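You operate a simulated robot arm through the tools that you are given. There is no shell and no other tool. Be economical: measure what you need, move in short steps, check, and stop when the job is done.

Carry out the task below with a simulated two-armed robot. There is one attempt and no reset: what you move stays moved.

TASK
On the brown mat, fold the grey cloth in half, so that its two long edges meet.

Only the result counts: the job must be done as asked and must still hold three seconds after the hand-in. Knocking over, shifting, dropping, spilling or breaking anything else fails it. Flat cloth is picked up by pressing the open fingertips on it (5 to 10 N) and closing them slowly along it; thin cloth reads only 2 to 8 mm in the jaws.

THE ROBOT
Two 7-joint arms with two-finger parallel grippers on one trunk, on a base that drives. Base frame: it is fixed to the floor where the robot stands at the start and does not move with it; the origin is under the middle of the robot, x ahead of it, y to its left, z up; the surface under the hand at the start is at about z = 0.8. Readings come in m, rad, newtons and seconds.
The left shoulder is at the start at [0.07, 0.163, 1.12], the right one opposite. With the tool pointing down near the work surface each hand reaches from about 0.4 to 0.88 m from the robot's upright axis, wherever it stands, measured 20 degrees to its own side. Places, roughly: brown mat [0.6, -0.1, 0.8]. Payload 3.43 kg a hand.
The tool frame of a hand sits at the grasp point between the pads (the TCP): z along the fingers, y along the line on which they close. The tips reach 0.034 m beyond it. Largest opening 0.128 m; finger width 0.024, thickness 0.012; the body of the gripper, 0.048 by 0.13 m, starts 0.096 m behind the TCP.
Orientation is told as [roll, pitch, yaw] about the base's x, y, z axes, in that order, counted from this pose: with the fingers straight down and closing along the base's y, the tool's x points along the base's -x, its y along +y and its z along -z.

THE INTERFACE
- The arms move only by the tool apply_moves. It takes "left_rows", "right_rows" or both (then of equal length, played together; a hand with none holds still); each is a list of rows, each an object (a shift or turn left out is 0, a gripper value left out holds the last) with "dp": the shift along the tool's x, y, z in units of 250 mm (1.0 is 250 mm), a list of three; "dr": the turn, a rotation vector about the tool's x, y, z in units of 45 degrees (1.0 is 45 degrees), a list of three; "fingers": the finger opening in m, from 0 to 0.128. In form: [{"dp": [x, y, z], "dr": [wx, wy, wz], "fingers": fingers}, ...]. A call has 1 to 12 rows; each row is the pose to reach, as a shift and turn from the pose commanded when the call began, along the tool's axes at that moment. A call with a number of a shift or a turn outside -1 to 1 is refused whole. A row lasts 0.2 s, in which the tool goes at most 0.05 m and 0.15 rad; a call with a longer step from one row to the next is refused whole, and so is a gripper value outside its range. A pose out of reach is approached as far as the arm can. The call stops where the force on the tool passes 40 N (or 10 N more than at its start, if that is more) or the arm is blocked; 0.2 s more then pass. Each finger travels about 0.153 m/s and halts on what it meets, pressing with about 29 N; the grip force reading is that of the motor and also rises with nothing between the fingers. The clock runs only during rows and for 0.2 s after the last one: add rows that repeat a pose to give the fingers time. It gives the time, the measured TCP pose, the force on the tool (base axes), the opening and the grip force at its end, in the units of the frame above (readings bear some noise), with the torque about the TCP (base axes, N m) and any sound that the robot's microphone picked up.
- Cameras (640 x 400 px; columns grow to the right, rows downward): "scene" is now at [0.1291, -0.0165, 1.3306]; the picture's right is [-0.20, -0.98, 0.00], its down [-0.73, 0.15, -0.67] and it looks along [0.66, -0.14, -0.74] (base axes); focal length 259 px, centre (320, 200). "left" rides on the left gripper at [0.076, 0.011, -0.16] in its tool frame; the picture's right is [-0.15, 0.99, 0.00], its down [-0.88, -0.13, -0.46] and it looks along [-0.45, -0.07, 0.89] (tool axes); focal length 234 px, centre (320, 200). "right" rides on the right gripper at [0.076, -0.011, -0.16] in its tool frame; the picture's right is [0.15, 0.99, 0.00], its down [-0.88, 0.13, -0.46] and it looks along [-0.45, 0.07, 0.89] (tool axes); focal length 234 px, centre (320, 200). There is no depth. A picture from a camera that has moved, and an enlarged one, comes with that camera's place and axes in the base frame and with its lens.
- capture(camera): a new picture of that camera. The clock stands still meanwhile.
- raise_lower(by): slides the trunk up (or, below 0, down) by that many m; the arms and the scene camera ride with it, the base frame stays. It gives what a move gives, with no picture.
- base_move(legs): drives the robot by 1 to 6 legs, each [ahead, left, turn to the left] in m, m and rad, along the robot's own axes; the way and the turn of a leg run together, so that a leg with both is an arc; at most 1.5 m and 3.142 rad a leg. The arms and the cameras ride along, it lands a little off, and it stops where it bumps. It gives what a move gives.
- pan_tilt(pan, tilt): turns the head with the scene camera to pan (to the left, within 1.501 rad either way) and tilt (down, from -0.506 to 1.204), counted from straight ahead of the robot. It gives what a move gives.
- enlarge(camera, box): a new picture of the part [left, top, right, bottom] of that camera's present view, enlarged. The clock stands still meanwhile.
- hand_in(): hands the job in; it is judged then, once.

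Go step by step. Nothing tells you exact positions but the pictures and the camera data: compare them with the known pose of the tool, close in by small moves and look again before you grip or let go. The budget is 120 turns and 92 pictures, counting those below and the enlarged ones. Unless the task says otherwise, let go and move clear before handing in, and close with one line.

The tools are called after "Call:" by a JSON object that holds its "fn" and its "kwargs". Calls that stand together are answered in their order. apply_moves: Moves the arms, as the interface text tells. Its arguments: {"type":"object","properties":{"left_rows":{"type":"array"},"right_rows":{"type":"array"}},"required":[]} The other tools are called the same way: raise_lower (by) slides the trunk up or down; base_move (legs) drives the base; pan_tilt (pan, tilt) turns the head that bears the scene camera; capture (camera) takes a picture; enlarge (camera, box) takes an enlarged picture of a part of a camera's view; hand_in () hands the job in.

At the start:

```text
clock: 0.0
left_tool_pos: [0.7127, 0.1374, 0.9518]
left_orientation: [0.0, 0.0, 0.002]
left_ft_force: [-0.1, -0.6, -0.2]
left_moment: [-0.01, -0.01, 0.06]
left_grip_width: 0.1278
left_gripper_force: 0.0
right_tool_pos: [0.4961, -0.341, 1.0032]
right_orientation: [0.002, 0.002, 0.001]
right_ft_force: [0.2, -0.1, -1.1]
right_moment: [0.01, 0.01, 0.01]
right_grip_width: 0.1278
right_gripper_force: 0.1
trunk travel left (down, up): [-0.6, 0.34]
robot x, y, heading: [0.0037, -0.0026, -0.002]
head pan, tilt: [-0.204, 0.836]
```

scene: 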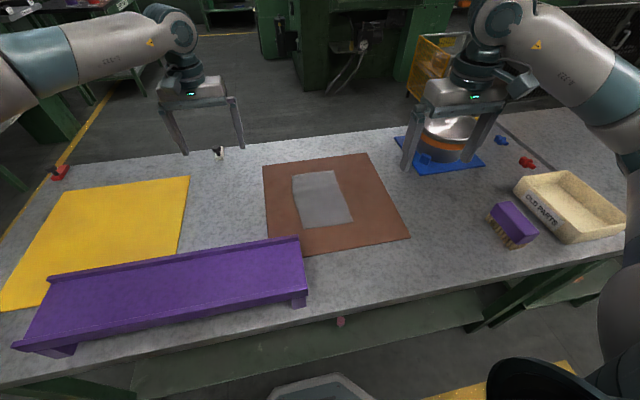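
right: 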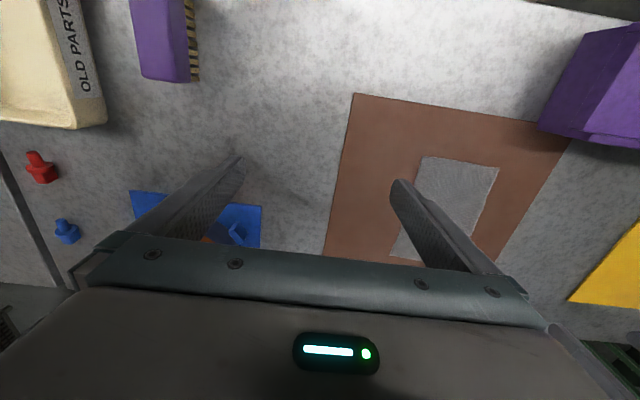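
left: 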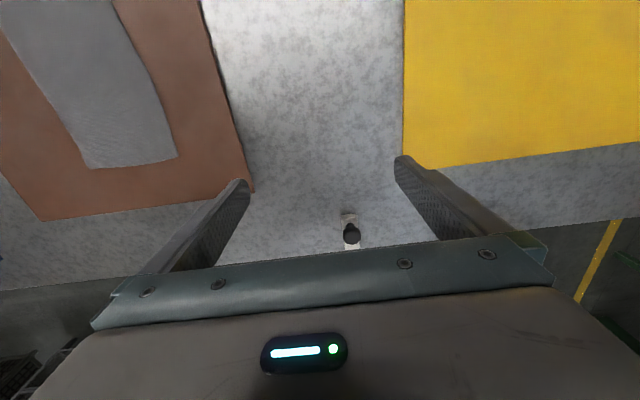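

I see the grey cloth on the brown mat, with its long edges running roughly away from the robot. I'll enlarge it to measure its corners.

Call:
{"fn": "enlarge", "kwargs": {"camera": "scene", "box": [240, 140, 432, 260]}}

```text
3.33 times, centred on (336, 200) of scene
camera zoom: at [0.1291, -0.0165, 1.3306], right [-0.2, -0.98, 0.0], down [-0.73, 0.15, -0.67], along [0.66, -0.14, -0.74], focal length 863 px, centre (267, 200)
```

zoom: 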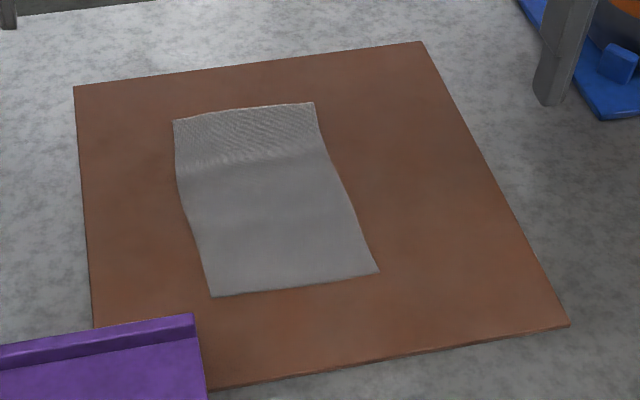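

The cloth spans about x 0.51–0.71 and y −0.185 to −0.055, so its long edges run along x. I'll bring the left hand above the far end and the right hand above the near end of the left long edge, then look.

Call:
{"fn": "apply_moves", "kwargs": {"left_rows": [{"dp": [0.012, -0.12, 0.02], "fingers": 0.06}, {"dp": [0.024, -0.24, 0.04]}, {"dp": [0.036, -0.36, 0.06]}, {"dp": [0.048, -0.48, 0.08]}, {"dp": [0.06, -0.6, 0.1]}, {"dp": [0.071, -0.7, 0.127]}], "right_rows": [{"dp": [-0.023, 0.15, 0.05], "fingers": 0.06}, {"dp": [-0.046, 0.3, 0.1]}, {"dp": [-0.07, 0.45, 0.15]}, {"dp": [-0.09, 0.6, 0.2]}, {"dp": [-0.11, 0.75, 0.25]}, {"dp": [-0.136, 0.9, 0.3]}]}}

Call:
{"fn": "capture", "kwargs": {"camera": "scene"}}

Call:
{"fn": "capture", "kwargs": {"camera": "right"}}

Call:
{"fn": "capture", "kwargs": {"camera": "left"}}

```text
clock: 1.4
left_tool_pos: [0.6949, -0.0369, 0.9201]
left_orientation: [0.0, -0.001, 0.002]
left_ft_force: [-0.2, 1.3, -0.3]
left_moment: [0.0, 0.01, -0.01]
left_grip_width: 0.0602
left_gripper_force: 0.0
right_tool_pos: [0.5327, -0.116, 0.9231]
right_orientation: [0.0, 0.003, -0.003]
right_ft_force: [0.8, 1.2, 1.1]
right_moment: [-0.01, 0.04, -0.02]
right_grip_width: 0.0602
right_gripper_force: 0.1
trunk travel left (down, up): [-0.6, 0.34]
robot x, y, heading: [-0.0009, 0.0011, 0.001]
head pan, tilt: [-0.204, 0.836]
```

```text
87 pictures are left
camera scene: at [0.13, -0.0162, 1.3305], right [-0.2, -0.98, 0.0], down [-0.73, 0.15, -0.67], along [0.66, -0.14, -0.74], focal length 259 px, centre (320, 200)
```

scene: 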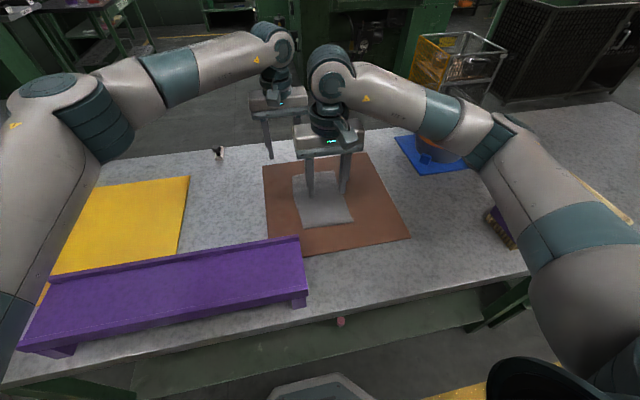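

```text
86 pictures are left
camera right: at [0.4575, -0.1264, 1.0833], right [-0.14, 0.99, 0.0], down [0.88, 0.13, 0.45], along [0.45, 0.07, -0.89], focal length 234 px, centre (320, 200)
```

right: 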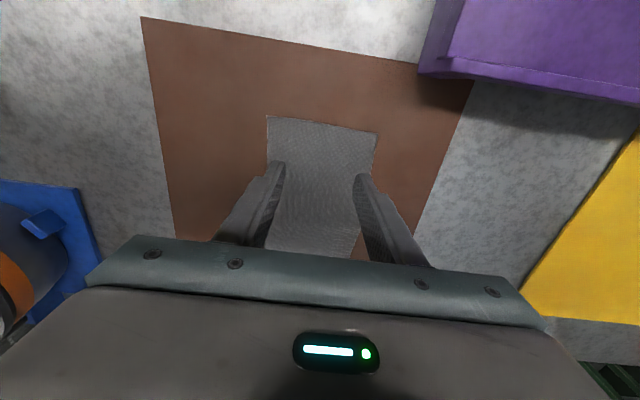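

```text
85 pictures are left
camera left: at [0.6187, -0.0259, 1.0813], right [0.14, 0.99, 0.0], down [0.88, -0.13, 0.46], along [0.45, -0.07, -0.89], focal length 234 px, centre (320, 200)
```

left: 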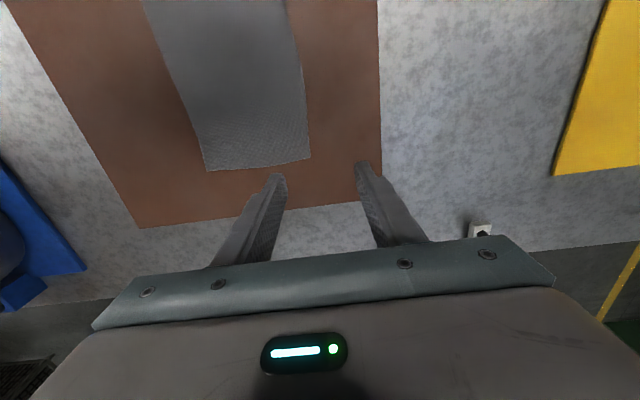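

Corners from the wrist cameras: x about 0.503–0.70, left edge y ≈ −0.051, right edge ≈ −0.182. I'll lower both hands over the left edge with narrow openings and check before pressing.

Call:
{"fn": "apply_moves", "kwargs": {"left_rows": [{"dp": [0.02, -0.07, 0.08], "fingers": 0.028}, {"dp": [0.04, -0.132, 0.16]}, {"dp": [0.04, -0.132, 0.26]}], "right_rows": [{"dp": [0.015, 0.1, 0.08], "fingers": 0.028}, {"dp": [0.03, 0.184, 0.16]}, {"dp": [0.03, 0.184, 0.27]}]}}

Call:
{"fn": "capture", "kwargs": {"camera": "right"}}

Call:
{"fn": "capture", "kwargs": {"camera": "left"}}

Call:
{"fn": "enlarge", "kwargs": {"camera": "scene", "box": [240, 140, 432, 260]}}

```text
clock: 2.2
left_tool_pos: [0.6859, -0.0703, 0.8555]
left_orientation: [0.0, 0.001, 0.001]
left_ft_force: [0.5, 0.5, -0.2]
left_moment: [0.0, 0.01, 0.04]
left_grip_width: 0.0278
left_gripper_force: 0.1
right_tool_pos: [0.5256, -0.0698, 0.8599]
right_orientation: [0.0, 0.001, -0.001]
right_ft_force: [-0.1, -0.8, 0.6]
right_moment: [0.0, 0.03, 0.0]
right_grip_width: 0.0281
right_gripper_force: 0.0
trunk travel left (down, up): [-0.6, 0.34]
robot x, y, heading: [-0.0018, 0.0023, -0.003]
head pan, tilt: [-0.204, 0.836]
```

```text
84 pictures are left
camera right: at [0.4505, -0.0811, 1.0191], right [-0.15, 0.99, 0.0], down [0.88, 0.13, 0.45], along [0.45, 0.07, -0.89], focal length 234 px, centre (320, 200)
```

right: 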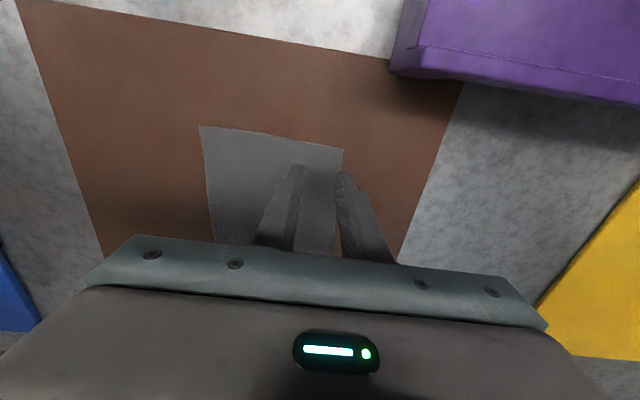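

```text
83 pictures are left
camera left: at [0.6087, -0.0593, 1.017], right [0.15, 0.99, 0.0], down [0.88, -0.13, 0.46], along [0.45, -0.07, -0.89], focal length 234 px, centre (320, 200)
```

left: 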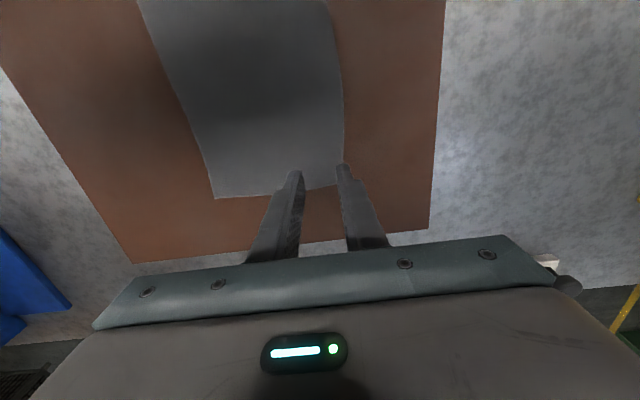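

```text
3.33 times, centred on (336, 200) of scene
camera zoom: at [0.13, -0.0167, 1.3305], right [-0.2, -0.98, 0.0], down [-0.73, 0.15, -0.67], along [0.66, -0.14, -0.74], focal length 863 px, centre (267, 200)
```

zoom: 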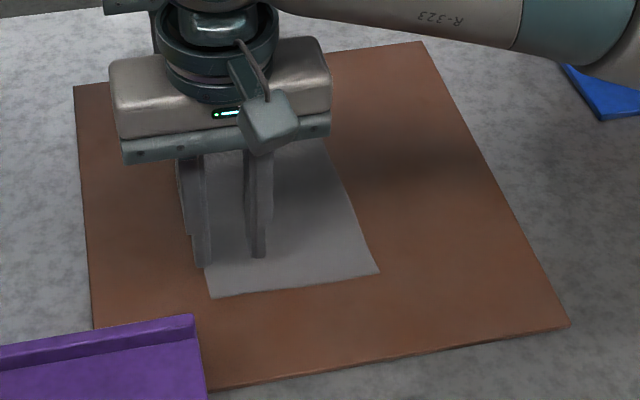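

Edges agree with the measurement. Now lowering toward contact in small steps.

Call:
{"fn": "apply_moves", "kwargs": {"left_rows": [{"dp": [0, 0, 0.035]}, {"dp": [0, 0, 0.064]}], "right_rows": [{"dp": [0, 0, 0.045]}, {"dp": [0, 0, 0.083]}]}}

```text
clock: 2.8
left_tool_pos: [0.684, -0.0695, 0.8428]
left_orientation: [-0.002, -0.005, 0.002]
left_ft_force: [-0.4, 0.6, 9.0]
left_moment: [0.06, -0.02, 0.01]
left_grip_width: 0.028
left_gripper_force: 0.0
right_tool_pos: [0.5227, -0.0694, 0.8425]
right_orientation: [0.002, -0.007, -0.002]
right_ft_force: [4.6, -1.0, 13.7]
right_moment: [-0.04, -0.07, 0.02]
right_grip_width: 0.028
right_gripper_force: 0.1
trunk travel left (down, up): [-0.6, 0.34]
robot x, y, heading: [0.0033, 0.0003, -0.001]
head pan, tilt: [-0.204, 0.836]
```

Contact: about 9 N left and 14 N right. I'll ease the right a touch and close both slowly.

Call:
{"fn": "apply_moves", "kwargs": {"left_rows": [{"fingers": 0.028}, {"fingers": 0.025}, {"fingers": 0.022}, {"fingers": 0.019}, {"fingers": 0.016}, {"fingers": 0.013}, {"fingers": 0.01}, {"fingers": 0.007}, {"fingers": 0.004}, {"fingers": 0.001}, {"fingers": 0.0}, {"fingers": 0.0}], "right_rows": [{"dp": [0, 0, -0.004], "fingers": 0.028}, {"dp": [0, 0, -0.004], "fingers": 0.025}, {"dp": [0, 0, -0.004], "fingers": 0.022}, {"dp": [0, 0, -0.004], "fingers": 0.019}, {"dp": [0, 0, -0.004], "fingers": 0.016}, {"dp": [0, 0, -0.004], "fingers": 0.013}, {"dp": [0, 0, -0.004], "fingers": 0.01}, {"dp": [0, 0, -0.004], "fingers": 0.007}, {"dp": [0, 0, -0.004], "fingers": 0.004}, {"dp": [0, 0, -0.004], "fingers": 0.001}, {"dp": [0, 0, -0.004], "fingers": 0.0}, {"dp": [0, 0, -0.004], "fingers": 0.0}]}}

Call:
{"fn": "capture", "kwargs": {"camera": "right"}}

Call:
{"fn": "capture", "kwargs": {"camera": "left"}}

```text
clock: 5.4
left_tool_pos: [0.6833, -0.0693, 0.842]
left_orientation: [-0.001, -0.003, 0.002]
left_ft_force: [2.6, -0.2, 18.4]
left_moment: [0.13, -0.1, -0.02]
left_grip_width: 0.0021
left_gripper_force: 29.4
right_tool_pos: [0.5212, -0.0691, 0.8422]
right_orientation: [0.0, -0.003, -0.001]
right_ft_force: [3.5, 6.2, 18.1]
right_moment: [0.25, -0.09, 0.01]
right_grip_width: 0.0064
right_gripper_force: 29.5
trunk travel left (down, up): [-0.6, 0.34]
robot x, y, heading: [0.0008, -0.0002, -0.006]
head pan, tilt: [-0.204, 0.836]
```

```text
81 pictures are left
camera right: at [0.4454, -0.0806, 1.0018], right [-0.15, 0.99, 0.0], down [0.88, 0.13, 0.46], along [0.45, 0.07, -0.89], focal length 234 px, centre (320, 200)
```

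right: 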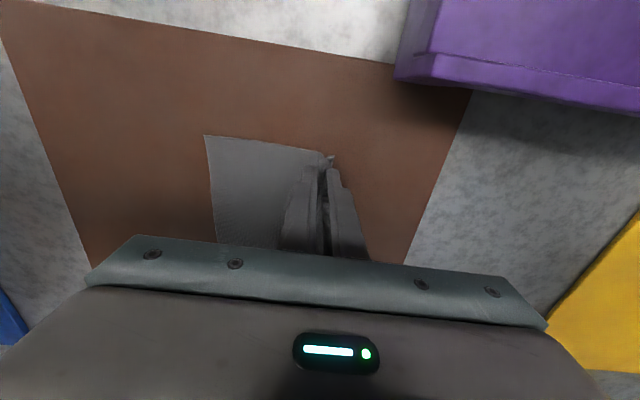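

```text
80 pictures are left
camera left: at [0.6061, -0.0581, 1.0031], right [0.15, 0.99, 0.0], down [0.88, -0.13, 0.46], along [0.45, -0.07, -0.89], focal length 234 px, centre (320, 200)
```

left: 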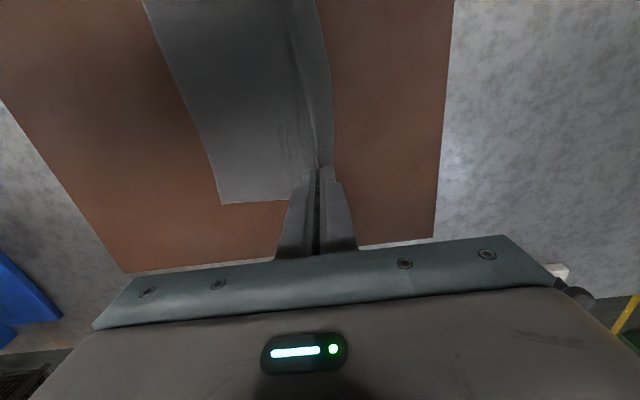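

Both jaws read cloth (2 and 6 mm). Lifting a few cm, moving slightly toward the fold line, and checking the hold.

Call:
{"fn": "apply_moves", "kwargs": {"left_rows": [{"dp": [0, 0, -0.05]}, {"dp": [0, -0.02, -0.1]}, {"dp": [0, -0.05, -0.16]}], "right_rows": [{"dp": [0, 0, -0.05]}, {"dp": [0, -0.02, -0.1]}, {"dp": [0, -0.05, -0.16]}]}}

Call:
{"fn": "capture", "kwargs": {"camera": "right"}}

Call:
{"fn": "capture", "kwargs": {"camera": "left"}}

Call:
{"fn": "enlarge", "kwargs": {"camera": "scene", "box": [240, 140, 432, 260]}}

```text
clock: 6.2
left_tool_pos: [0.6821, -0.0851, 0.8792]
left_orientation: [0.002, 0.0, 0.0]
left_ft_force: [0.5, 0.1, 1.3]
left_moment: [0.05, -0.02, 0.01]
left_grip_width: 0.0019
left_gripper_force: 29.3
right_tool_pos: [0.5226, -0.0824, 0.8787]
right_orientation: [0.0, 0.003, -0.004]
right_ft_force: [0.7, -0.7, -0.1]
right_moment: [0.04, -0.02, 0.03]
right_grip_width: 0.0055
right_gripper_force: 29.7
trunk travel left (down, up): [-0.6, 0.34]
robot x, y, heading: [0.0004, 0.0056, -0.001]
head pan, tilt: [-0.204, 0.836]
```

```text
79 pictures are left
camera right: at [0.448, -0.0946, 1.039], right [-0.15, 0.99, 0.0], down [0.88, 0.13, 0.45], along [0.45, 0.07, -0.89], focal length 234 px, centre (320, 200)
```

right: 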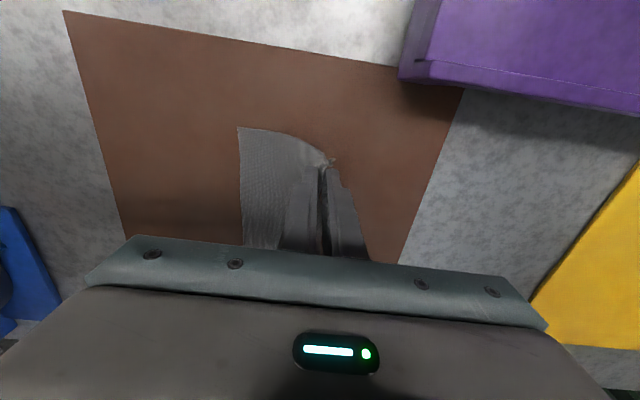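

```text
78 pictures are left
camera left: at [0.6073, -0.0735, 1.0407], right [0.15, 0.99, 0.0], down [0.88, -0.13, 0.46], along [0.45, -0.07, -0.89], focal length 234 px, centre (320, 200)
```

left: 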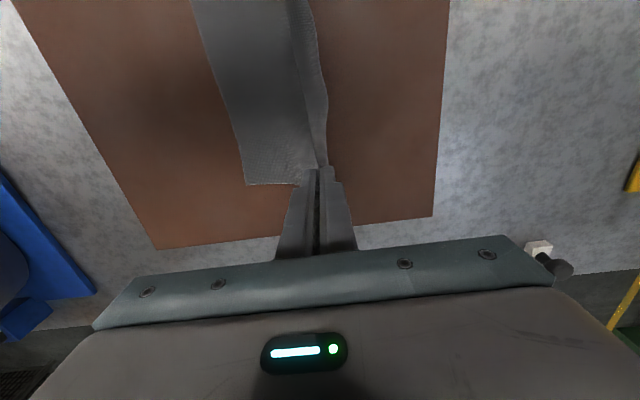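

```text
3.33 times, centred on (336, 200) of scene
camera zoom: at [0.129, -0.0175, 1.3304], right [-0.2, -0.98, 0.0], down [-0.73, 0.15, -0.67], along [0.66, -0.14, -0.74], focal length 863 px, centre (267, 200)
```

zoom: 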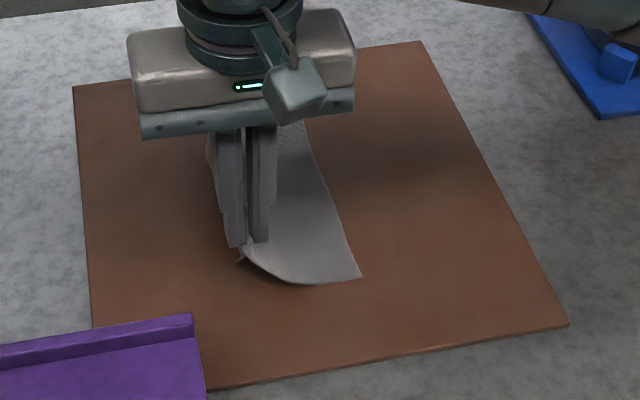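

Both corners are firmly held; the free edge has crept to y ≈ −0.166. I'll carry the gripped edge over in an arc and look again.

Call:
{"fn": "apply_moves", "kwargs": {"left_rows": [{"dp": [0, -0.05, -0.04]}, {"dp": [0, -0.12, -0.06]}, {"dp": [0, -0.18, -0.05]}, {"dp": [0, -0.24, -0.02]}, {"dp": [0, -0.29, 0.02]}, {"dp": [0, -0.29, 0.02]}], "right_rows": [{"dp": [0, -0.05, -0.04]}, {"dp": [0, -0.12, -0.06]}, {"dp": [0, -0.18, -0.05]}, {"dp": [0, -0.25, -0.02]}, {"dp": [0, -0.3, 0.02]}, {"dp": [0, -0.3, 0.02]}]}}

Call:
{"fn": "capture", "kwargs": {"camera": "right"}}

Call:
{"fn": "capture", "kwargs": {"camera": "left"}}

Call:
{"fn": "enlarge", "kwargs": {"camera": "scene", "box": [240, 140, 432, 260]}}

```text
clock: 7.6
left_tool_pos: [0.6846, -0.1531, 0.8748]
left_orientation: [-0.001, 0.0, 0.003]
left_ft_force: [-2.0, -0.7, 0.0]
left_moment: [-0.01, 0.08, -0.03]
left_grip_width: 0.002
left_gripper_force: 28.7
right_tool_pos: [0.5207, -0.1562, 0.8742]
right_orientation: [0.002, -0.001, 0.0]
right_ft_force: [3.3, 0.7, -0.3]
right_moment: [-0.07, -0.12, 0.01]
right_grip_width: 0.0055
right_gripper_force: 28.7
trunk travel left (down, up): [-0.6, 0.34]
robot x, y, heading: [0.0009, -0.0008, 0.001]
head pan, tilt: [-0.204, 0.836]
```

```text
76 pictures are left
camera right: at [0.4452, -0.1675, 1.0342], right [-0.15, 0.99, 0.0], down [0.88, 0.13, 0.46], along [0.45, 0.07, -0.89], focal length 234 px, centre (320, 200)
```

right: 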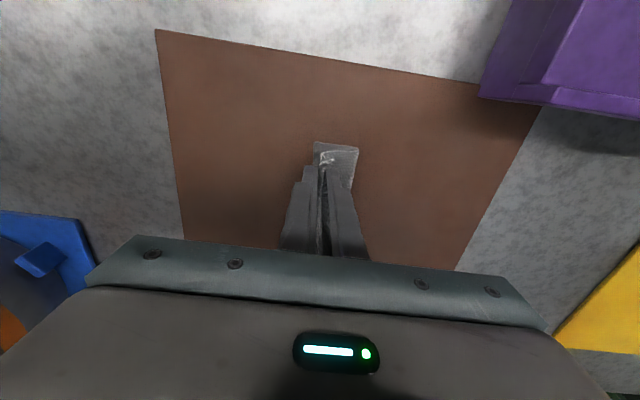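

```text
75 pictures are left
camera left: at [0.6088, -0.1421, 1.0356], right [0.15, 0.99, 0.0], down [0.88, -0.13, 0.46], along [0.45, -0.07, -0.89], focal length 234 px, centre (320, 200)
```

left: 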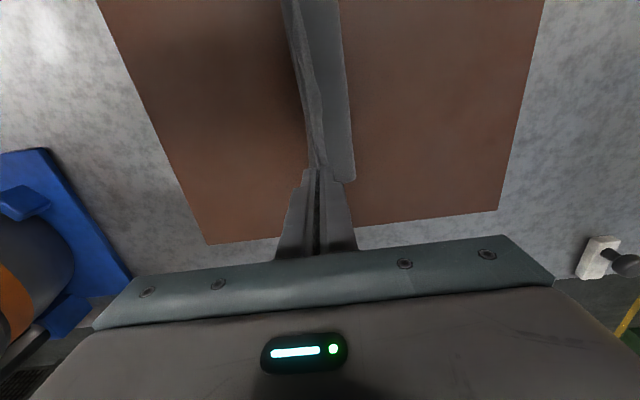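

```text
3.33 times, centred on (336, 200) of scene
camera zoom: at [0.129, -0.0158, 1.3306], right [-0.2, -0.98, 0.0], down [-0.73, 0.15, -0.67], along [0.66, -0.14, -0.74], focal length 863 px, centre (267, 200)
```

zoom: 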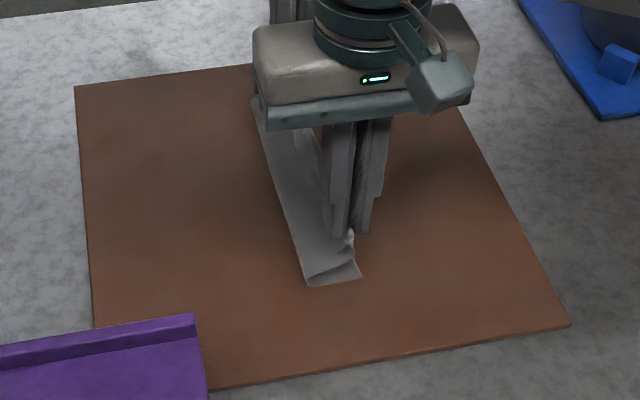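

The edge is carried over with the bulk folded under and the short flap hanging on the −y side. I'll lower slightly past, then draw back a little so the flap trails outward onto the right edge.

Call:
{"fn": "apply_moves", "kwargs": {"left_rows": [{"dp": [0.006, -0.02, 0.03]}, {"dp": [0.006, -0.04, 0.06]}, {"dp": [0.006, -0.04, 0.085]}, {"dp": [0.006, -0.02, 0.1]}, {"dp": [0.006, 0.0, 0.112]}, {"dp": [0.006, 0.0, 0.112]}], "right_rows": [{"dp": [-0.006, -0.015, 0.03]}, {"dp": [-0.006, -0.028, 0.06]}, {"dp": [-0.006, -0.028, 0.085]}, {"dp": [-0.006, -0.008, 0.1]}, {"dp": [-0.006, 0.012, 0.112]}, {"dp": [-0.006, 0.012, 0.112]}]}}

Call:
{"fn": "capture", "kwargs": {"camera": "right"}}

Call:
{"fn": "capture", "kwargs": {"camera": "left"}}

Call:
{"fn": "enlarge", "kwargs": {"camera": "scene", "box": [272, 150, 400, 230]}}

```text
clock: 9.0
left_tool_pos: [0.6833, -0.1554, 0.8462]
left_orientation: [0.0, -0.001, -0.001]
left_ft_force: [-0.2, 0.5, 0.1]
left_moment: [0.02, -0.02, 0.03]
left_grip_width: 0.0023
left_gripper_force: 29.1
right_tool_pos: [0.5234, -0.1536, 0.8453]
right_orientation: [-0.001, 0.001, -0.001]
right_ft_force: [-0.4, -0.5, 0.8]
right_moment: [-0.02, 0.0, -0.02]
right_grip_width: 0.0056
right_gripper_force: 29.2
trunk travel left (down, up): [-0.6, 0.34]
robot x, y, heading: [0.0006, -0.0008, 0.002]
head pan, tilt: [-0.204, 0.836]
```

```text
73 pictures are left
camera right: at [0.4479, -0.1657, 1.006], right [-0.15, 0.99, 0.0], down [0.88, 0.13, 0.46], along [0.45, 0.07, -0.89], focal length 234 px, centre (320, 200)
```

right: 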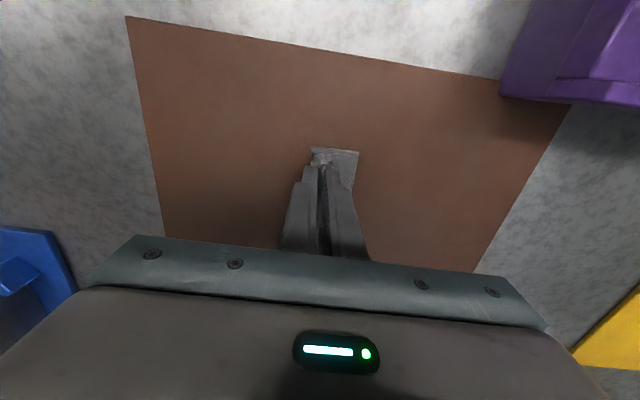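

```text
72 pictures are left
camera left: at [0.6067, -0.1449, 1.0074], right [0.15, 0.99, 0.0], down [0.88, -0.13, 0.46], along [0.45, -0.07, -0.89], focal length 234 px, centre (320, 200)
```

left: 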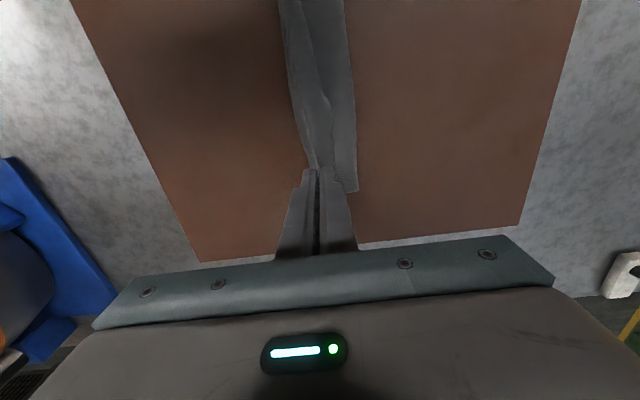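

```text
5.00 times, centred on (336, 190) of scene
camera zoom: at [0.1289, -0.0169, 1.3306], right [-0.2, -0.98, 0.0], down [-0.73, 0.15, -0.67], along [0.66, -0.14, -0.74], focal length 1294 px, centre (240, 250)
```

zoom: 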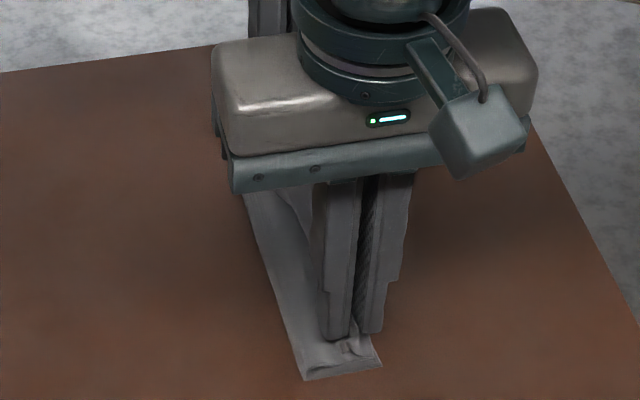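

The cloth lies as a narrow strip with the ridge in the jaws. I'll open the jaws slightly and lift straight up.

Call:
{"fn": "apply_moves", "kwargs": {"left_rows": [{"fingers": 0.008}, {"fingers": 0.018}, {"fingers": 0.024}, {"dp": [0, 0, -0.08]}, {"dp": [0, 0, -0.2]}, {"dp": [0, 0, -0.36]}], "right_rows": [{"fingers": 0.01}, {"fingers": 0.018}, {"fingers": 0.024}, {"dp": [0, 0, -0.08]}, {"dp": [0, 0, -0.2]}, {"dp": [0, 0, -0.36]}]}}

Call:
{"fn": "capture", "kwargs": {"camera": "right"}}

Call:
{"fn": "capture", "kwargs": {"camera": "left"}}

Call:
{"fn": "enlarge", "kwargs": {"camera": "scene", "box": [272, 150, 400, 230]}}

```text
clock: 10.4
left_tool_pos: [0.6798, -0.1562, 0.9358]
left_orientation: [0.0, -0.001, 0.001]
left_ft_force: [-0.3, 0.5, 0.9]
left_moment: [-0.04, -0.03, -0.01]
left_grip_width: 0.0242
left_gripper_force: 0.1
right_tool_pos: [0.5224, -0.1531, 0.9336]
right_orientation: [-0.002, 0.0, 0.001]
right_ft_force: [-0.9, 0.0, 0.0]
right_moment: [0.01, -0.01, -0.02]
right_grip_width: 0.0244
right_gripper_force: 0.1
trunk travel left (down, up): [-0.6, 0.34]
robot x, y, heading: [0.0044, 0.001, 0.001]
head pan, tilt: [-0.204, 0.836]
```

```text
70 pictures are left
camera right: at [0.4468, -0.1648, 1.0937], right [-0.15, 0.99, 0.0], down [0.88, 0.13, 0.46], along [0.45, 0.07, -0.89], focal length 234 px, centre (320, 200)
```

right: 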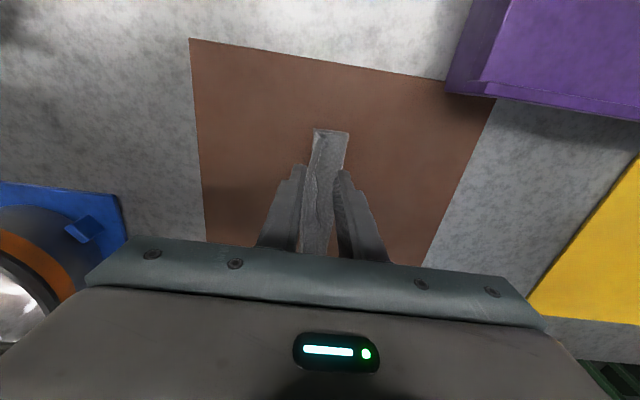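

```text
69 pictures are left
camera left: at [0.6041, -0.1452, 1.0971], right [0.15, 0.99, 0.0], down [0.88, -0.13, 0.46], along [0.45, -0.07, -0.89], focal length 234 px, centre (320, 200)
```

left: 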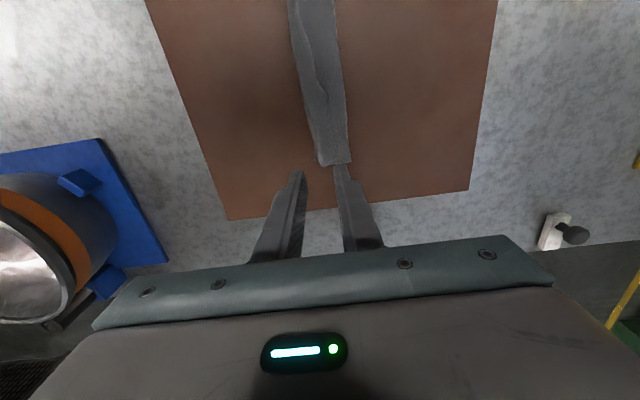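

```text
5.00 times, centred on (336, 190) of scene
camera zoom: at [0.1276, -0.0158, 1.3306], right [-0.2, -0.98, 0.0], down [-0.73, 0.15, -0.67], along [0.66, -0.14, -0.74], focal length 1294 px, centre (240, 250)
```

zoom: 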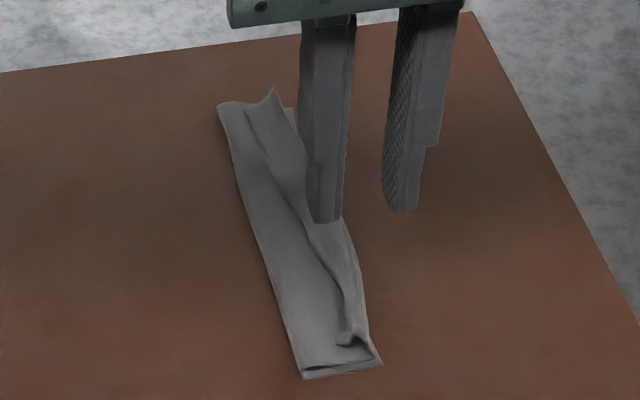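

I'll move both hands up and apart for a clear view of the strip.

Call:
{"fn": "apply_moves", "kwargs": {"left_rows": [{"dp": [0, 0.15, -0.1]}, {"dp": [0, 0.3, -0.2]}, {"dp": [0, 0.45, -0.25]}, {"dp": [0, 0.6, -0.25]}], "right_rows": [{"dp": [0, -0.15, -0.1]}, {"dp": [0, -0.3, -0.2]}, {"dp": [0, -0.45, -0.25]}, {"dp": [0, -0.6, -0.25]}]}}

Call:
{"fn": "enlarge", "kwargs": {"camera": "scene", "box": [284, 155, 380, 215]}}

Call:
{"fn": "enlarge", "kwargs": {"camera": "right", "box": [320, 80, 512, 200]}}

Call:
{"fn": "enlarge", "kwargs": {"camera": "left", "box": [112, 60, 304, 180]}}

```text
clock: 11.4
left_tool_pos: [0.6842, -0.0057, 0.9984]
left_orientation: [0.002, -0.001, 0.0]
left_ft_force: [-0.2, 0.2, -0.4]
left_moment: [-0.01, 0.0, -0.02]
left_grip_width: 0.0242
left_gripper_force: 0.1
right_tool_pos: [0.523, -0.3046, 1.0006]
right_orientation: [0.0, 0.001, 0.001]
right_ft_force: [-0.3, 0.5, 0.5]
right_moment: [0.01, 0.0, -0.03]
right_grip_width: 0.024
right_gripper_force: 0.1
trunk travel left (down, up): [-0.6, 0.34]
robot x, y, heading: [-0.0006, -0.0009, -0.004]
head pan, tilt: [-0.204, 0.836]
```

```text
6.67 times, centred on (332, 185) of scene
camera zoom: at [0.1282, -0.016, 1.3307], right [-0.2, -0.98, 0.0], down [-0.73, 0.15, -0.67], along [0.66, -0.14, -0.74], focal length 1725 px, centre (240, 300)
```

zoom: 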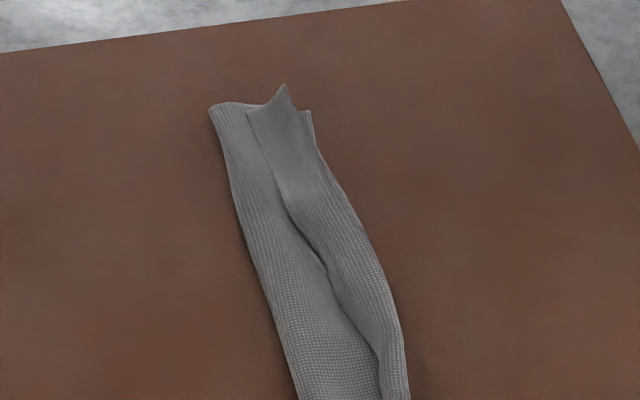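

```text
3.33 times, centred on (416, 140) of right
camera zoom: at [0.4476, -0.3167, 1.1601], right [-0.15, 0.99, 0.0], down [0.88, 0.13, 0.46], along [0.45, 0.07, -0.89], focal length 781 px, centre (0, 400)
```

zoom: 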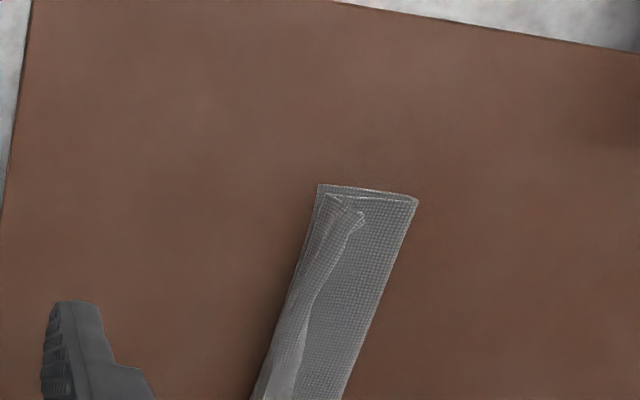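

```text
3.33 times, centred on (208, 120) of left
camera zoom: at [0.6083, 0.006, 1.1602], right [0.15, 0.99, 0.0], down [0.88, -0.13, 0.46], along [0.45, -0.07, -0.89], focal length 781 px, centre (693, 467)
```

zoom: 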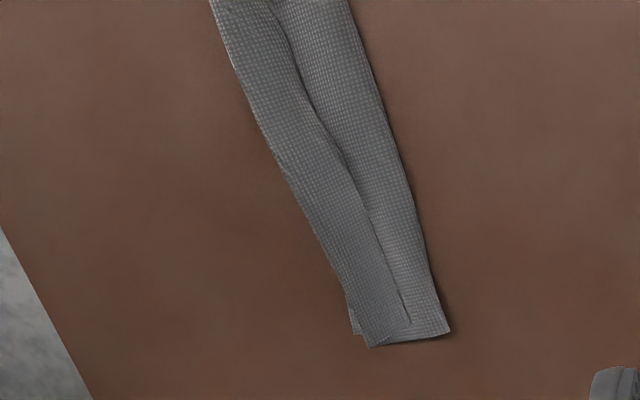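

The gripped ridge fell over as a pleat in the top layer, so the strip is only 4.5 cm wide. I'll re-grip the top layer with a much smaller bite, let the pleat open, and lay it again.

Call:
{"fn": "apply_moves", "kwargs": {"left_rows": [{"dp": [0, -0.15, 0.08], "fingers": 0.016}, {"dp": [0, -0.3, 0.16]}, {"dp": [0, -0.45, 0.24]}, {"dp": [0, -0.6, 0.34]}, {"dp": [0, -0.6, 0.5]}], "right_rows": [{"dp": [0, 0.15, 0.08], "fingers": 0.016}, {"dp": [0, 0.3, 0.16]}, {"dp": [0, 0.45, 0.24]}, {"dp": [0, 0.598, 0.34]}, {"dp": [0, 0.598, 0.51]}]}}

Call:
{"fn": "enlarge", "kwargs": {"camera": "right", "box": [224, 80, 416, 200]}}

Call:
{"fn": "enlarge", "kwargs": {"camera": "left", "box": [224, 80, 416, 200]}}

```text
clock: 12.6
left_tool_pos: [0.685, -0.1541, 0.8702]
left_orientation: [0.001, 0.002, 0.001]
left_ft_force: [0.0, -0.8, 0.5]
left_moment: [-0.02, 0.0, -0.01]
left_grip_width: 0.0159
left_gripper_force: 0.1
right_tool_pos: [0.5238, -0.1537, 0.8711]
right_orientation: [-0.001, -0.001, 0.001]
right_ft_force: [0.0, -0.8, -0.2]
right_moment: [0.03, 0.01, 0.05]
right_grip_width: 0.0161
right_gripper_force: 0.0
trunk travel left (down, up): [-0.6, 0.34]
robot x, y, heading: [0.0027, -0.0008, -0.002]
head pan, tilt: [-0.204, 0.836]
```

```text
3.33 times, centred on (320, 140) of right
camera zoom: at [0.4486, -0.1647, 1.0307], right [-0.15, 0.99, 0.0], down [0.88, 0.13, 0.46], along [0.45, 0.07, -0.89], focal length 781 px, centre (320, 400)
```

zoom: 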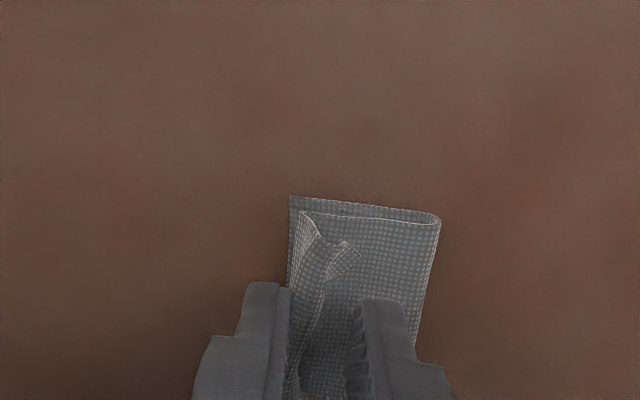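

```text
3.33 times, centred on (320, 140) of left
camera zoom: at [0.6096, -0.1433, 1.0308], right [0.15, 0.99, 0.0], down [0.88, -0.13, 0.45], along [0.45, -0.07, -0.89], focal length 781 px, centre (320, 400)
```

zoom: 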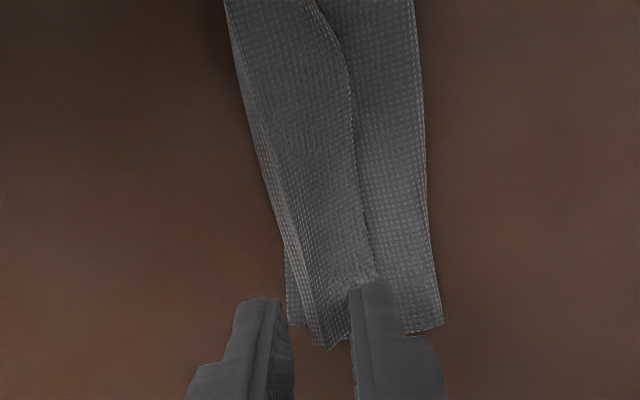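

I need to know whether the overlay is a pleat or a turned-back hem, so I'll look closer at both ends.

Call:
{"fn": "enlarge", "kwargs": {"camera": "right", "box": [296, 130, 368, 175]}}

Call:
{"fn": "enlarge", "kwargs": {"camera": "left", "box": [288, 145, 368, 195]}}

Call:
{"fn": "enlarge", "kwargs": {"camera": "scene", "box": [284, 165, 380, 225]}}

```text
8.89 times, centred on (332, 152) of right
camera zoom: at [0.4486, -0.1647, 1.0307], right [-0.15, 0.99, 0.0], down [0.88, 0.13, 0.46], along [0.45, 0.07, -0.89], focal length 2082 px, centre (213, 622)
```

zoom: 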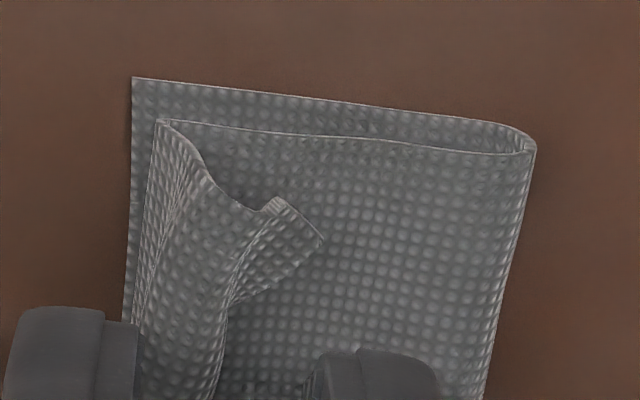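

```text
8.00 times, centred on (328, 170) of left
camera zoom: at [0.6096, -0.1433, 1.0308], right [0.15, 0.99, 0.0], down [0.88, -0.13, 0.45], along [0.45, -0.07, -0.89], focal length 1873 px, centre (256, 440)
```

zoom: 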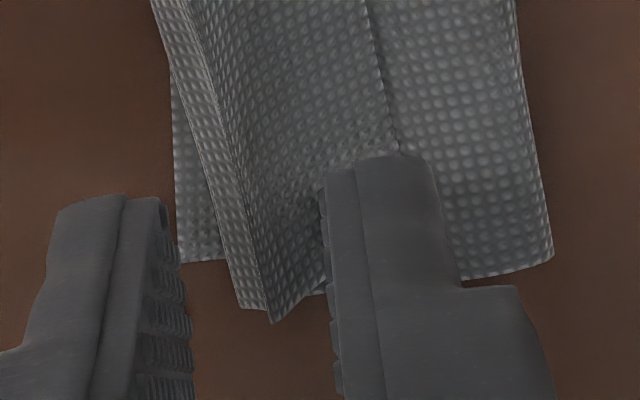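

```text
6.67 times, centred on (332, 195) of scene
camera zoom: at [0.1305, -0.0162, 1.3305], right [-0.2, -0.98, 0.0], down [-0.73, 0.15, -0.67], along [0.66, -0.14, -0.74], focal length 1725 px, centre (240, 233)
```

zoom: 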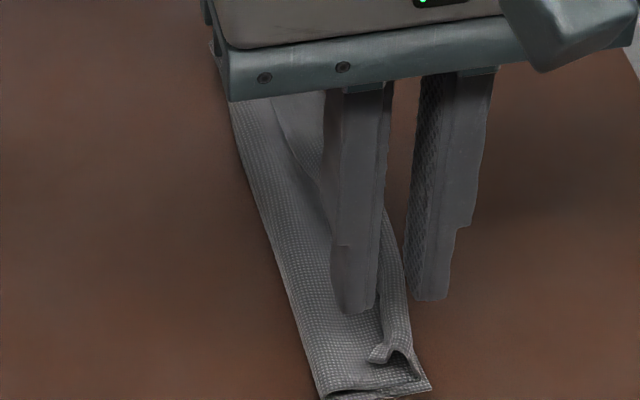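

It looks like a turned-over bump on the top layer along the right edge. I'll straddle it with the tips hovering a few mm above the lower layer and close, so only the top gets taken.

Call:
{"fn": "apply_moves", "kwargs": {"left_rows": [{"dp": [0, 0.012, 0], "fingers": 0.032}, {"dp": [0, 0.012, 0.05]}, {"dp": [0, 0.012, 0.094]}, {"dp": [0, 0.012, 0.094], "fingers": 0.025}, {"dp": [0, 0.012, 0.094], "fingers": 0.018}, {"dp": [0, 0.012, 0.094], "fingers": 0.012}, {"dp": [0, 0.012, 0.094], "fingers": 0.006}, {"dp": [0, 0.012, 0.094], "fingers": 0.0}, {"dp": [0, 0.012, 0.094], "fingers": 0.0}], "right_rows": [{"dp": [0, 0.006, 0], "fingers": 0.022}, {"dp": [0, 0.006, 0.05]}, {"dp": [0, 0.006, 0.098]}, {"dp": [0, 0.006, 0.098]}, {"dp": [0, 0.006, 0.098], "fingers": 0.018}, {"dp": [0, 0.006, 0.098], "fingers": 0.012}, {"dp": [0, 0.006, 0.098], "fingers": 0.006}, {"dp": [0, 0.006, 0.098], "fingers": 0.0}, {"dp": [0, 0.006, 0.098], "fingers": 0.0}]}}

Call:
{"fn": "enlarge", "kwargs": {"camera": "right", "box": [264, 110, 376, 180]}}

Call:
{"fn": "enlarge", "kwargs": {"camera": "left", "box": [256, 110, 384, 190]}}

```text
clock: 14.6
left_tool_pos: [0.6843, -0.1512, 0.8502]
left_orientation: [0.0, 0.001, 0.001]
left_ft_force: [-0.2, -0.8, -0.4]
left_moment: [0.03, 0.02, 0.01]
left_grip_width: 0.0021
left_gripper_force: 28.5
right_tool_pos: [0.5244, -0.1533, 0.8475]
right_orientation: [0.002, 0.0, -0.001]
right_ft_force: [-0.1, -0.1, -0.4]
right_moment: [-0.02, -0.01, -0.03]
right_grip_width: 0.0023
right_gripper_force: 29.4
trunk travel left (down, up): [-0.6, 0.34]
robot x, y, heading: [-0.003, 0.0041, -0.001]
head pan, tilt: [-0.204, 0.836]
```

```text
5.71 times, centred on (320, 145) of right
camera zoom: at [0.4484, -0.1652, 1.007], right [-0.15, 0.99, 0.0], down [0.88, 0.13, 0.46], along [0.45, 0.07, -0.89], focal length 1338 px, centre (320, 514)
```

zoom: 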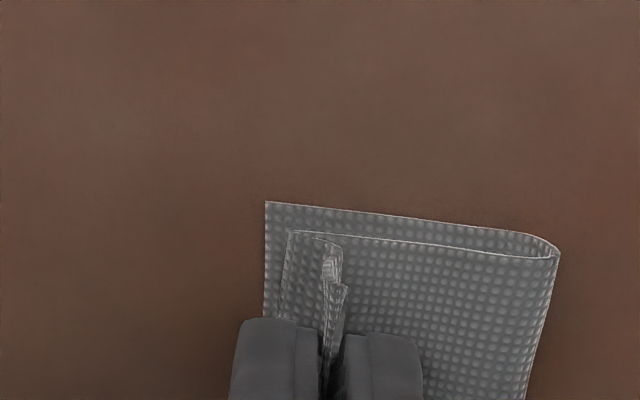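

```text
5.00 times, centred on (320, 150) of left
camera zoom: at [0.6079, -0.1411, 1.0106], right [0.15, 0.99, 0.0], down [0.88, -0.13, 0.46], along [0.45, -0.07, -0.89], focal length 1171 px, centre (320, 450)
```

zoom: 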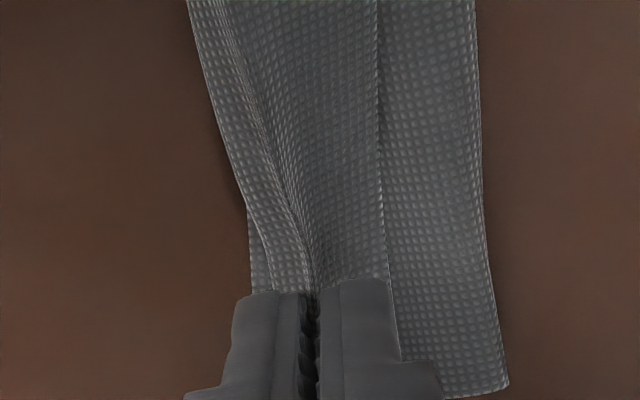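

Both hold about 2 mm of cloth with no load on the lower layer. Lifting to let the pleat open.

Call:
{"fn": "apply_moves", "kwargs": {"left_rows": [{"dp": [0, 0.0, -0.06]}, {"dp": [0, 0.02, -0.12]}, {"dp": [0, 0.05, -0.18]}, {"dp": [0, 0.08, -0.24]}, {"dp": [0, 0.08, -0.24]}], "right_rows": [{"dp": [0, 0.0, -0.06]}, {"dp": [0, 0.02, -0.12]}, {"dp": [0, 0.05, -0.18]}, {"dp": [0, 0.09, -0.25]}, {"dp": [0, 0.09, -0.25]}]}}

Call:
{"fn": "enlarge", "kwargs": {"camera": "right", "box": [224, 90, 416, 210]}}

Call:
{"fn": "enlarge", "kwargs": {"camera": "left", "box": [224, 80, 416, 200]}}

Call:
{"fn": "enlarge", "kwargs": {"camera": "scene", "box": [272, 150, 400, 230]}}

```text
clock: 15.8
left_tool_pos: [0.6835, -0.1335, 0.9104]
left_orientation: [0.0, -0.001, 0.0]
left_ft_force: [-0.5, -0.4, 0.0]
left_moment: [0.03, -0.01, 0.01]
left_grip_width: 0.002
left_gripper_force: 28.9
right_tool_pos: [0.5224, -0.1311, 0.9098]
right_orientation: [0.001, -0.001, 0.0]
right_ft_force: [0.5, 0.2, -0.6]
right_moment: [0.0, 0.01, 0.04]
right_grip_width: 0.0025
right_gripper_force: 29.3
trunk travel left (down, up): [-0.6, 0.34]
robot x, y, heading: [-0.0032, -0.0006, -0.004]
head pan, tilt: [-0.204, 0.836]
```

```text
3.33 times, centred on (320, 150) of right
camera zoom: at [0.4474, -0.1422, 1.0694], right [-0.15, 0.99, 0.0], down [0.88, 0.13, 0.46], along [0.45, 0.07, -0.89], focal length 781 px, centre (320, 367)
```

zoom: 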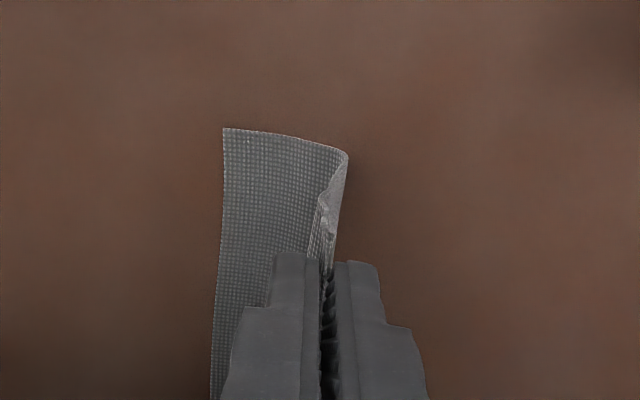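

```text
3.33 times, centred on (320, 140) of left
camera zoom: at [0.607, -0.1221, 1.0708], right [0.15, 0.99, 0.0], down [0.88, -0.13, 0.45], along [0.45, -0.07, -0.89], focal length 781 px, centre (320, 400)
```

zoom: 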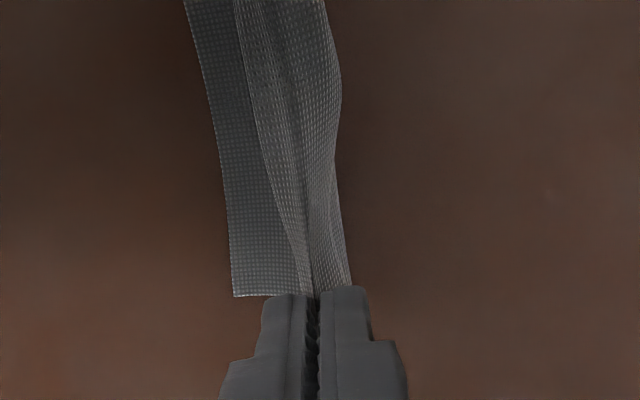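

```text
5.00 times, centred on (336, 190) of scene
camera zoom: at [0.1294, -0.0173, 1.3305], right [-0.2, -0.98, 0.0], down [-0.73, 0.15, -0.67], along [0.66, -0.14, -0.74], focal length 1294 px, centre (240, 250)
```

zoom: 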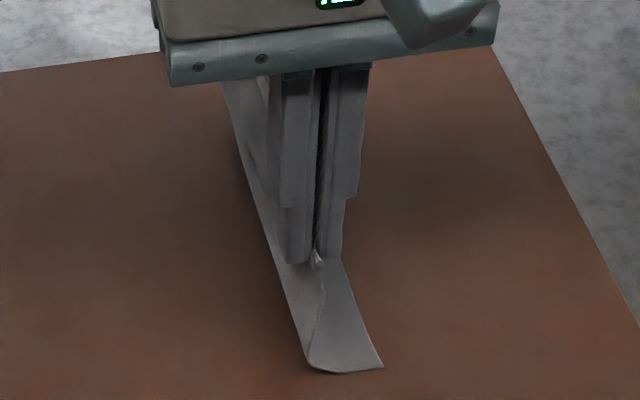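

Now the top layer hangs cleanly from the jaws with only a short flap, and the lower layer is flat. I'll lay it again, overshooting slightly and drawing back so the flap trails outward.

Call:
{"fn": "apply_moves", "kwargs": {"left_rows": [{"dp": [0, -0.045, 0.06]}, {"dp": [0, -0.086, 0.13]}, {"dp": [0, -0.094, 0.19]}, {"dp": [0, -0.094, 0.19]}, {"dp": [0, -0.066, 0.222]}, {"dp": [0, -0.034, 0.244]}, {"dp": [0, -0.034, 0.244]}], "right_rows": [{"dp": [0, -0.05, 0.06]}, {"dp": [0, -0.0956, 0.13]}, {"dp": [0, -0.1036, 0.19]}, {"dp": [0, -0.1036, 0.19]}, {"dp": [0, -0.0756, 0.222]}, {"dp": [0, -0.0436, 0.244]}, {"dp": [0, -0.0436, 0.244]}]}}

Call:
{"fn": "enlarge", "kwargs": {"camera": "right", "box": [240, 90, 400, 190]}}

Call:
{"fn": "enlarge", "kwargs": {"camera": "left", "box": [224, 80, 416, 200]}}

Call:
{"fn": "enlarge", "kwargs": {"camera": "scene", "box": [272, 150, 400, 230]}}

```text
clock: 17.4
left_tool_pos: [0.6832, -0.1404, 0.8504]
left_orientation: [0.001, 0.001, 0.001]
left_ft_force: [1.3, -1.0, 0.3]
left_moment: [-0.01, -0.02, -0.01]
left_grip_width: 0.002
left_gripper_force: 29.7
right_tool_pos: [0.5217, -0.1412, 0.8479]
right_orientation: [-0.001, 0.001, 0.0]
right_ft_force: [-0.1, 0.4, 2.8]
right_moment: [0.01, 0.0, -0.03]
right_grip_width: 0.0026
right_gripper_force: 29.1
trunk travel left (down, up): [-0.6, 0.34]
robot x, y, heading: [-0.0017, -0.0024, 0.004]
head pan, tilt: [-0.204, 0.836]
```

```text
4.00 times, centred on (320, 140) of right
camera zoom: at [0.447, -0.153, 1.0082], right [-0.15, 0.99, 0.0], down [0.88, 0.13, 0.46], along [0.45, 0.07, -0.89], focal length 937 px, centre (320, 440)
```

zoom: 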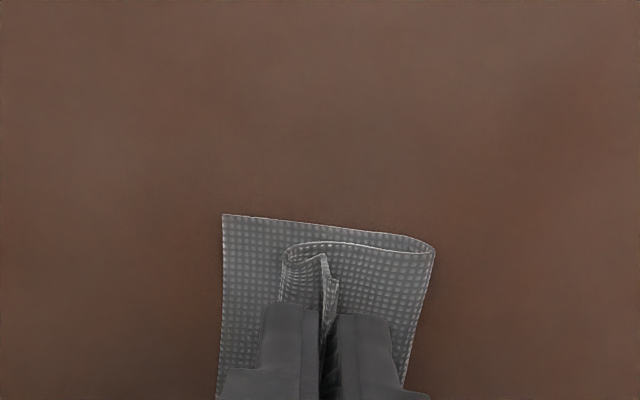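

```text
3.33 times, centred on (320, 140) of left
camera zoom: at [0.6065, -0.1291, 1.0105], right [0.15, 0.99, 0.0], down [0.88, -0.13, 0.46], along [0.45, -0.07, -0.89], focal length 781 px, centre (320, 400)
```

zoom: 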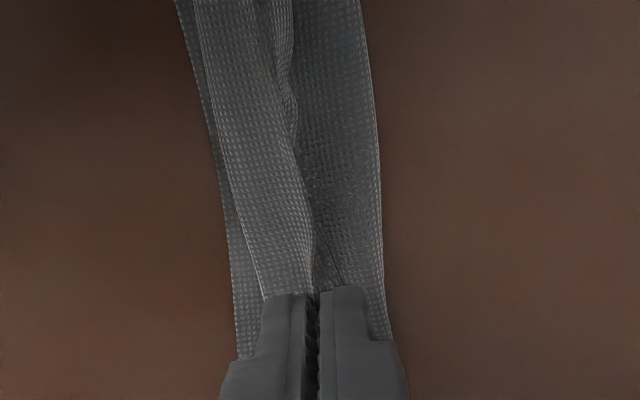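

```text
5.00 times, centred on (336, 190) of scene
camera zoom: at [0.1287, -0.0168, 1.3307], right [-0.2, -0.98, 0.0], down [-0.73, 0.15, -0.67], along [0.66, -0.14, -0.74], focal length 1294 px, centre (240, 250)
```

zoom: 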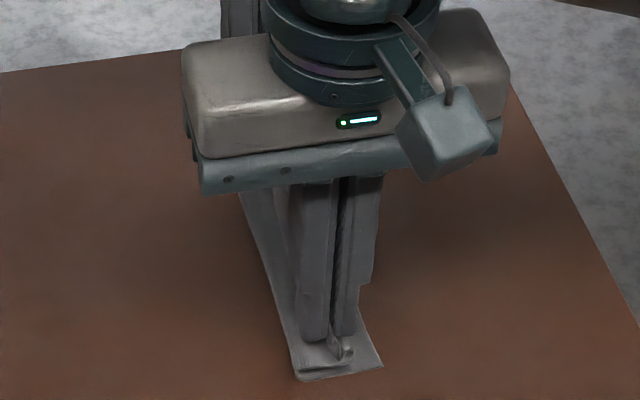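

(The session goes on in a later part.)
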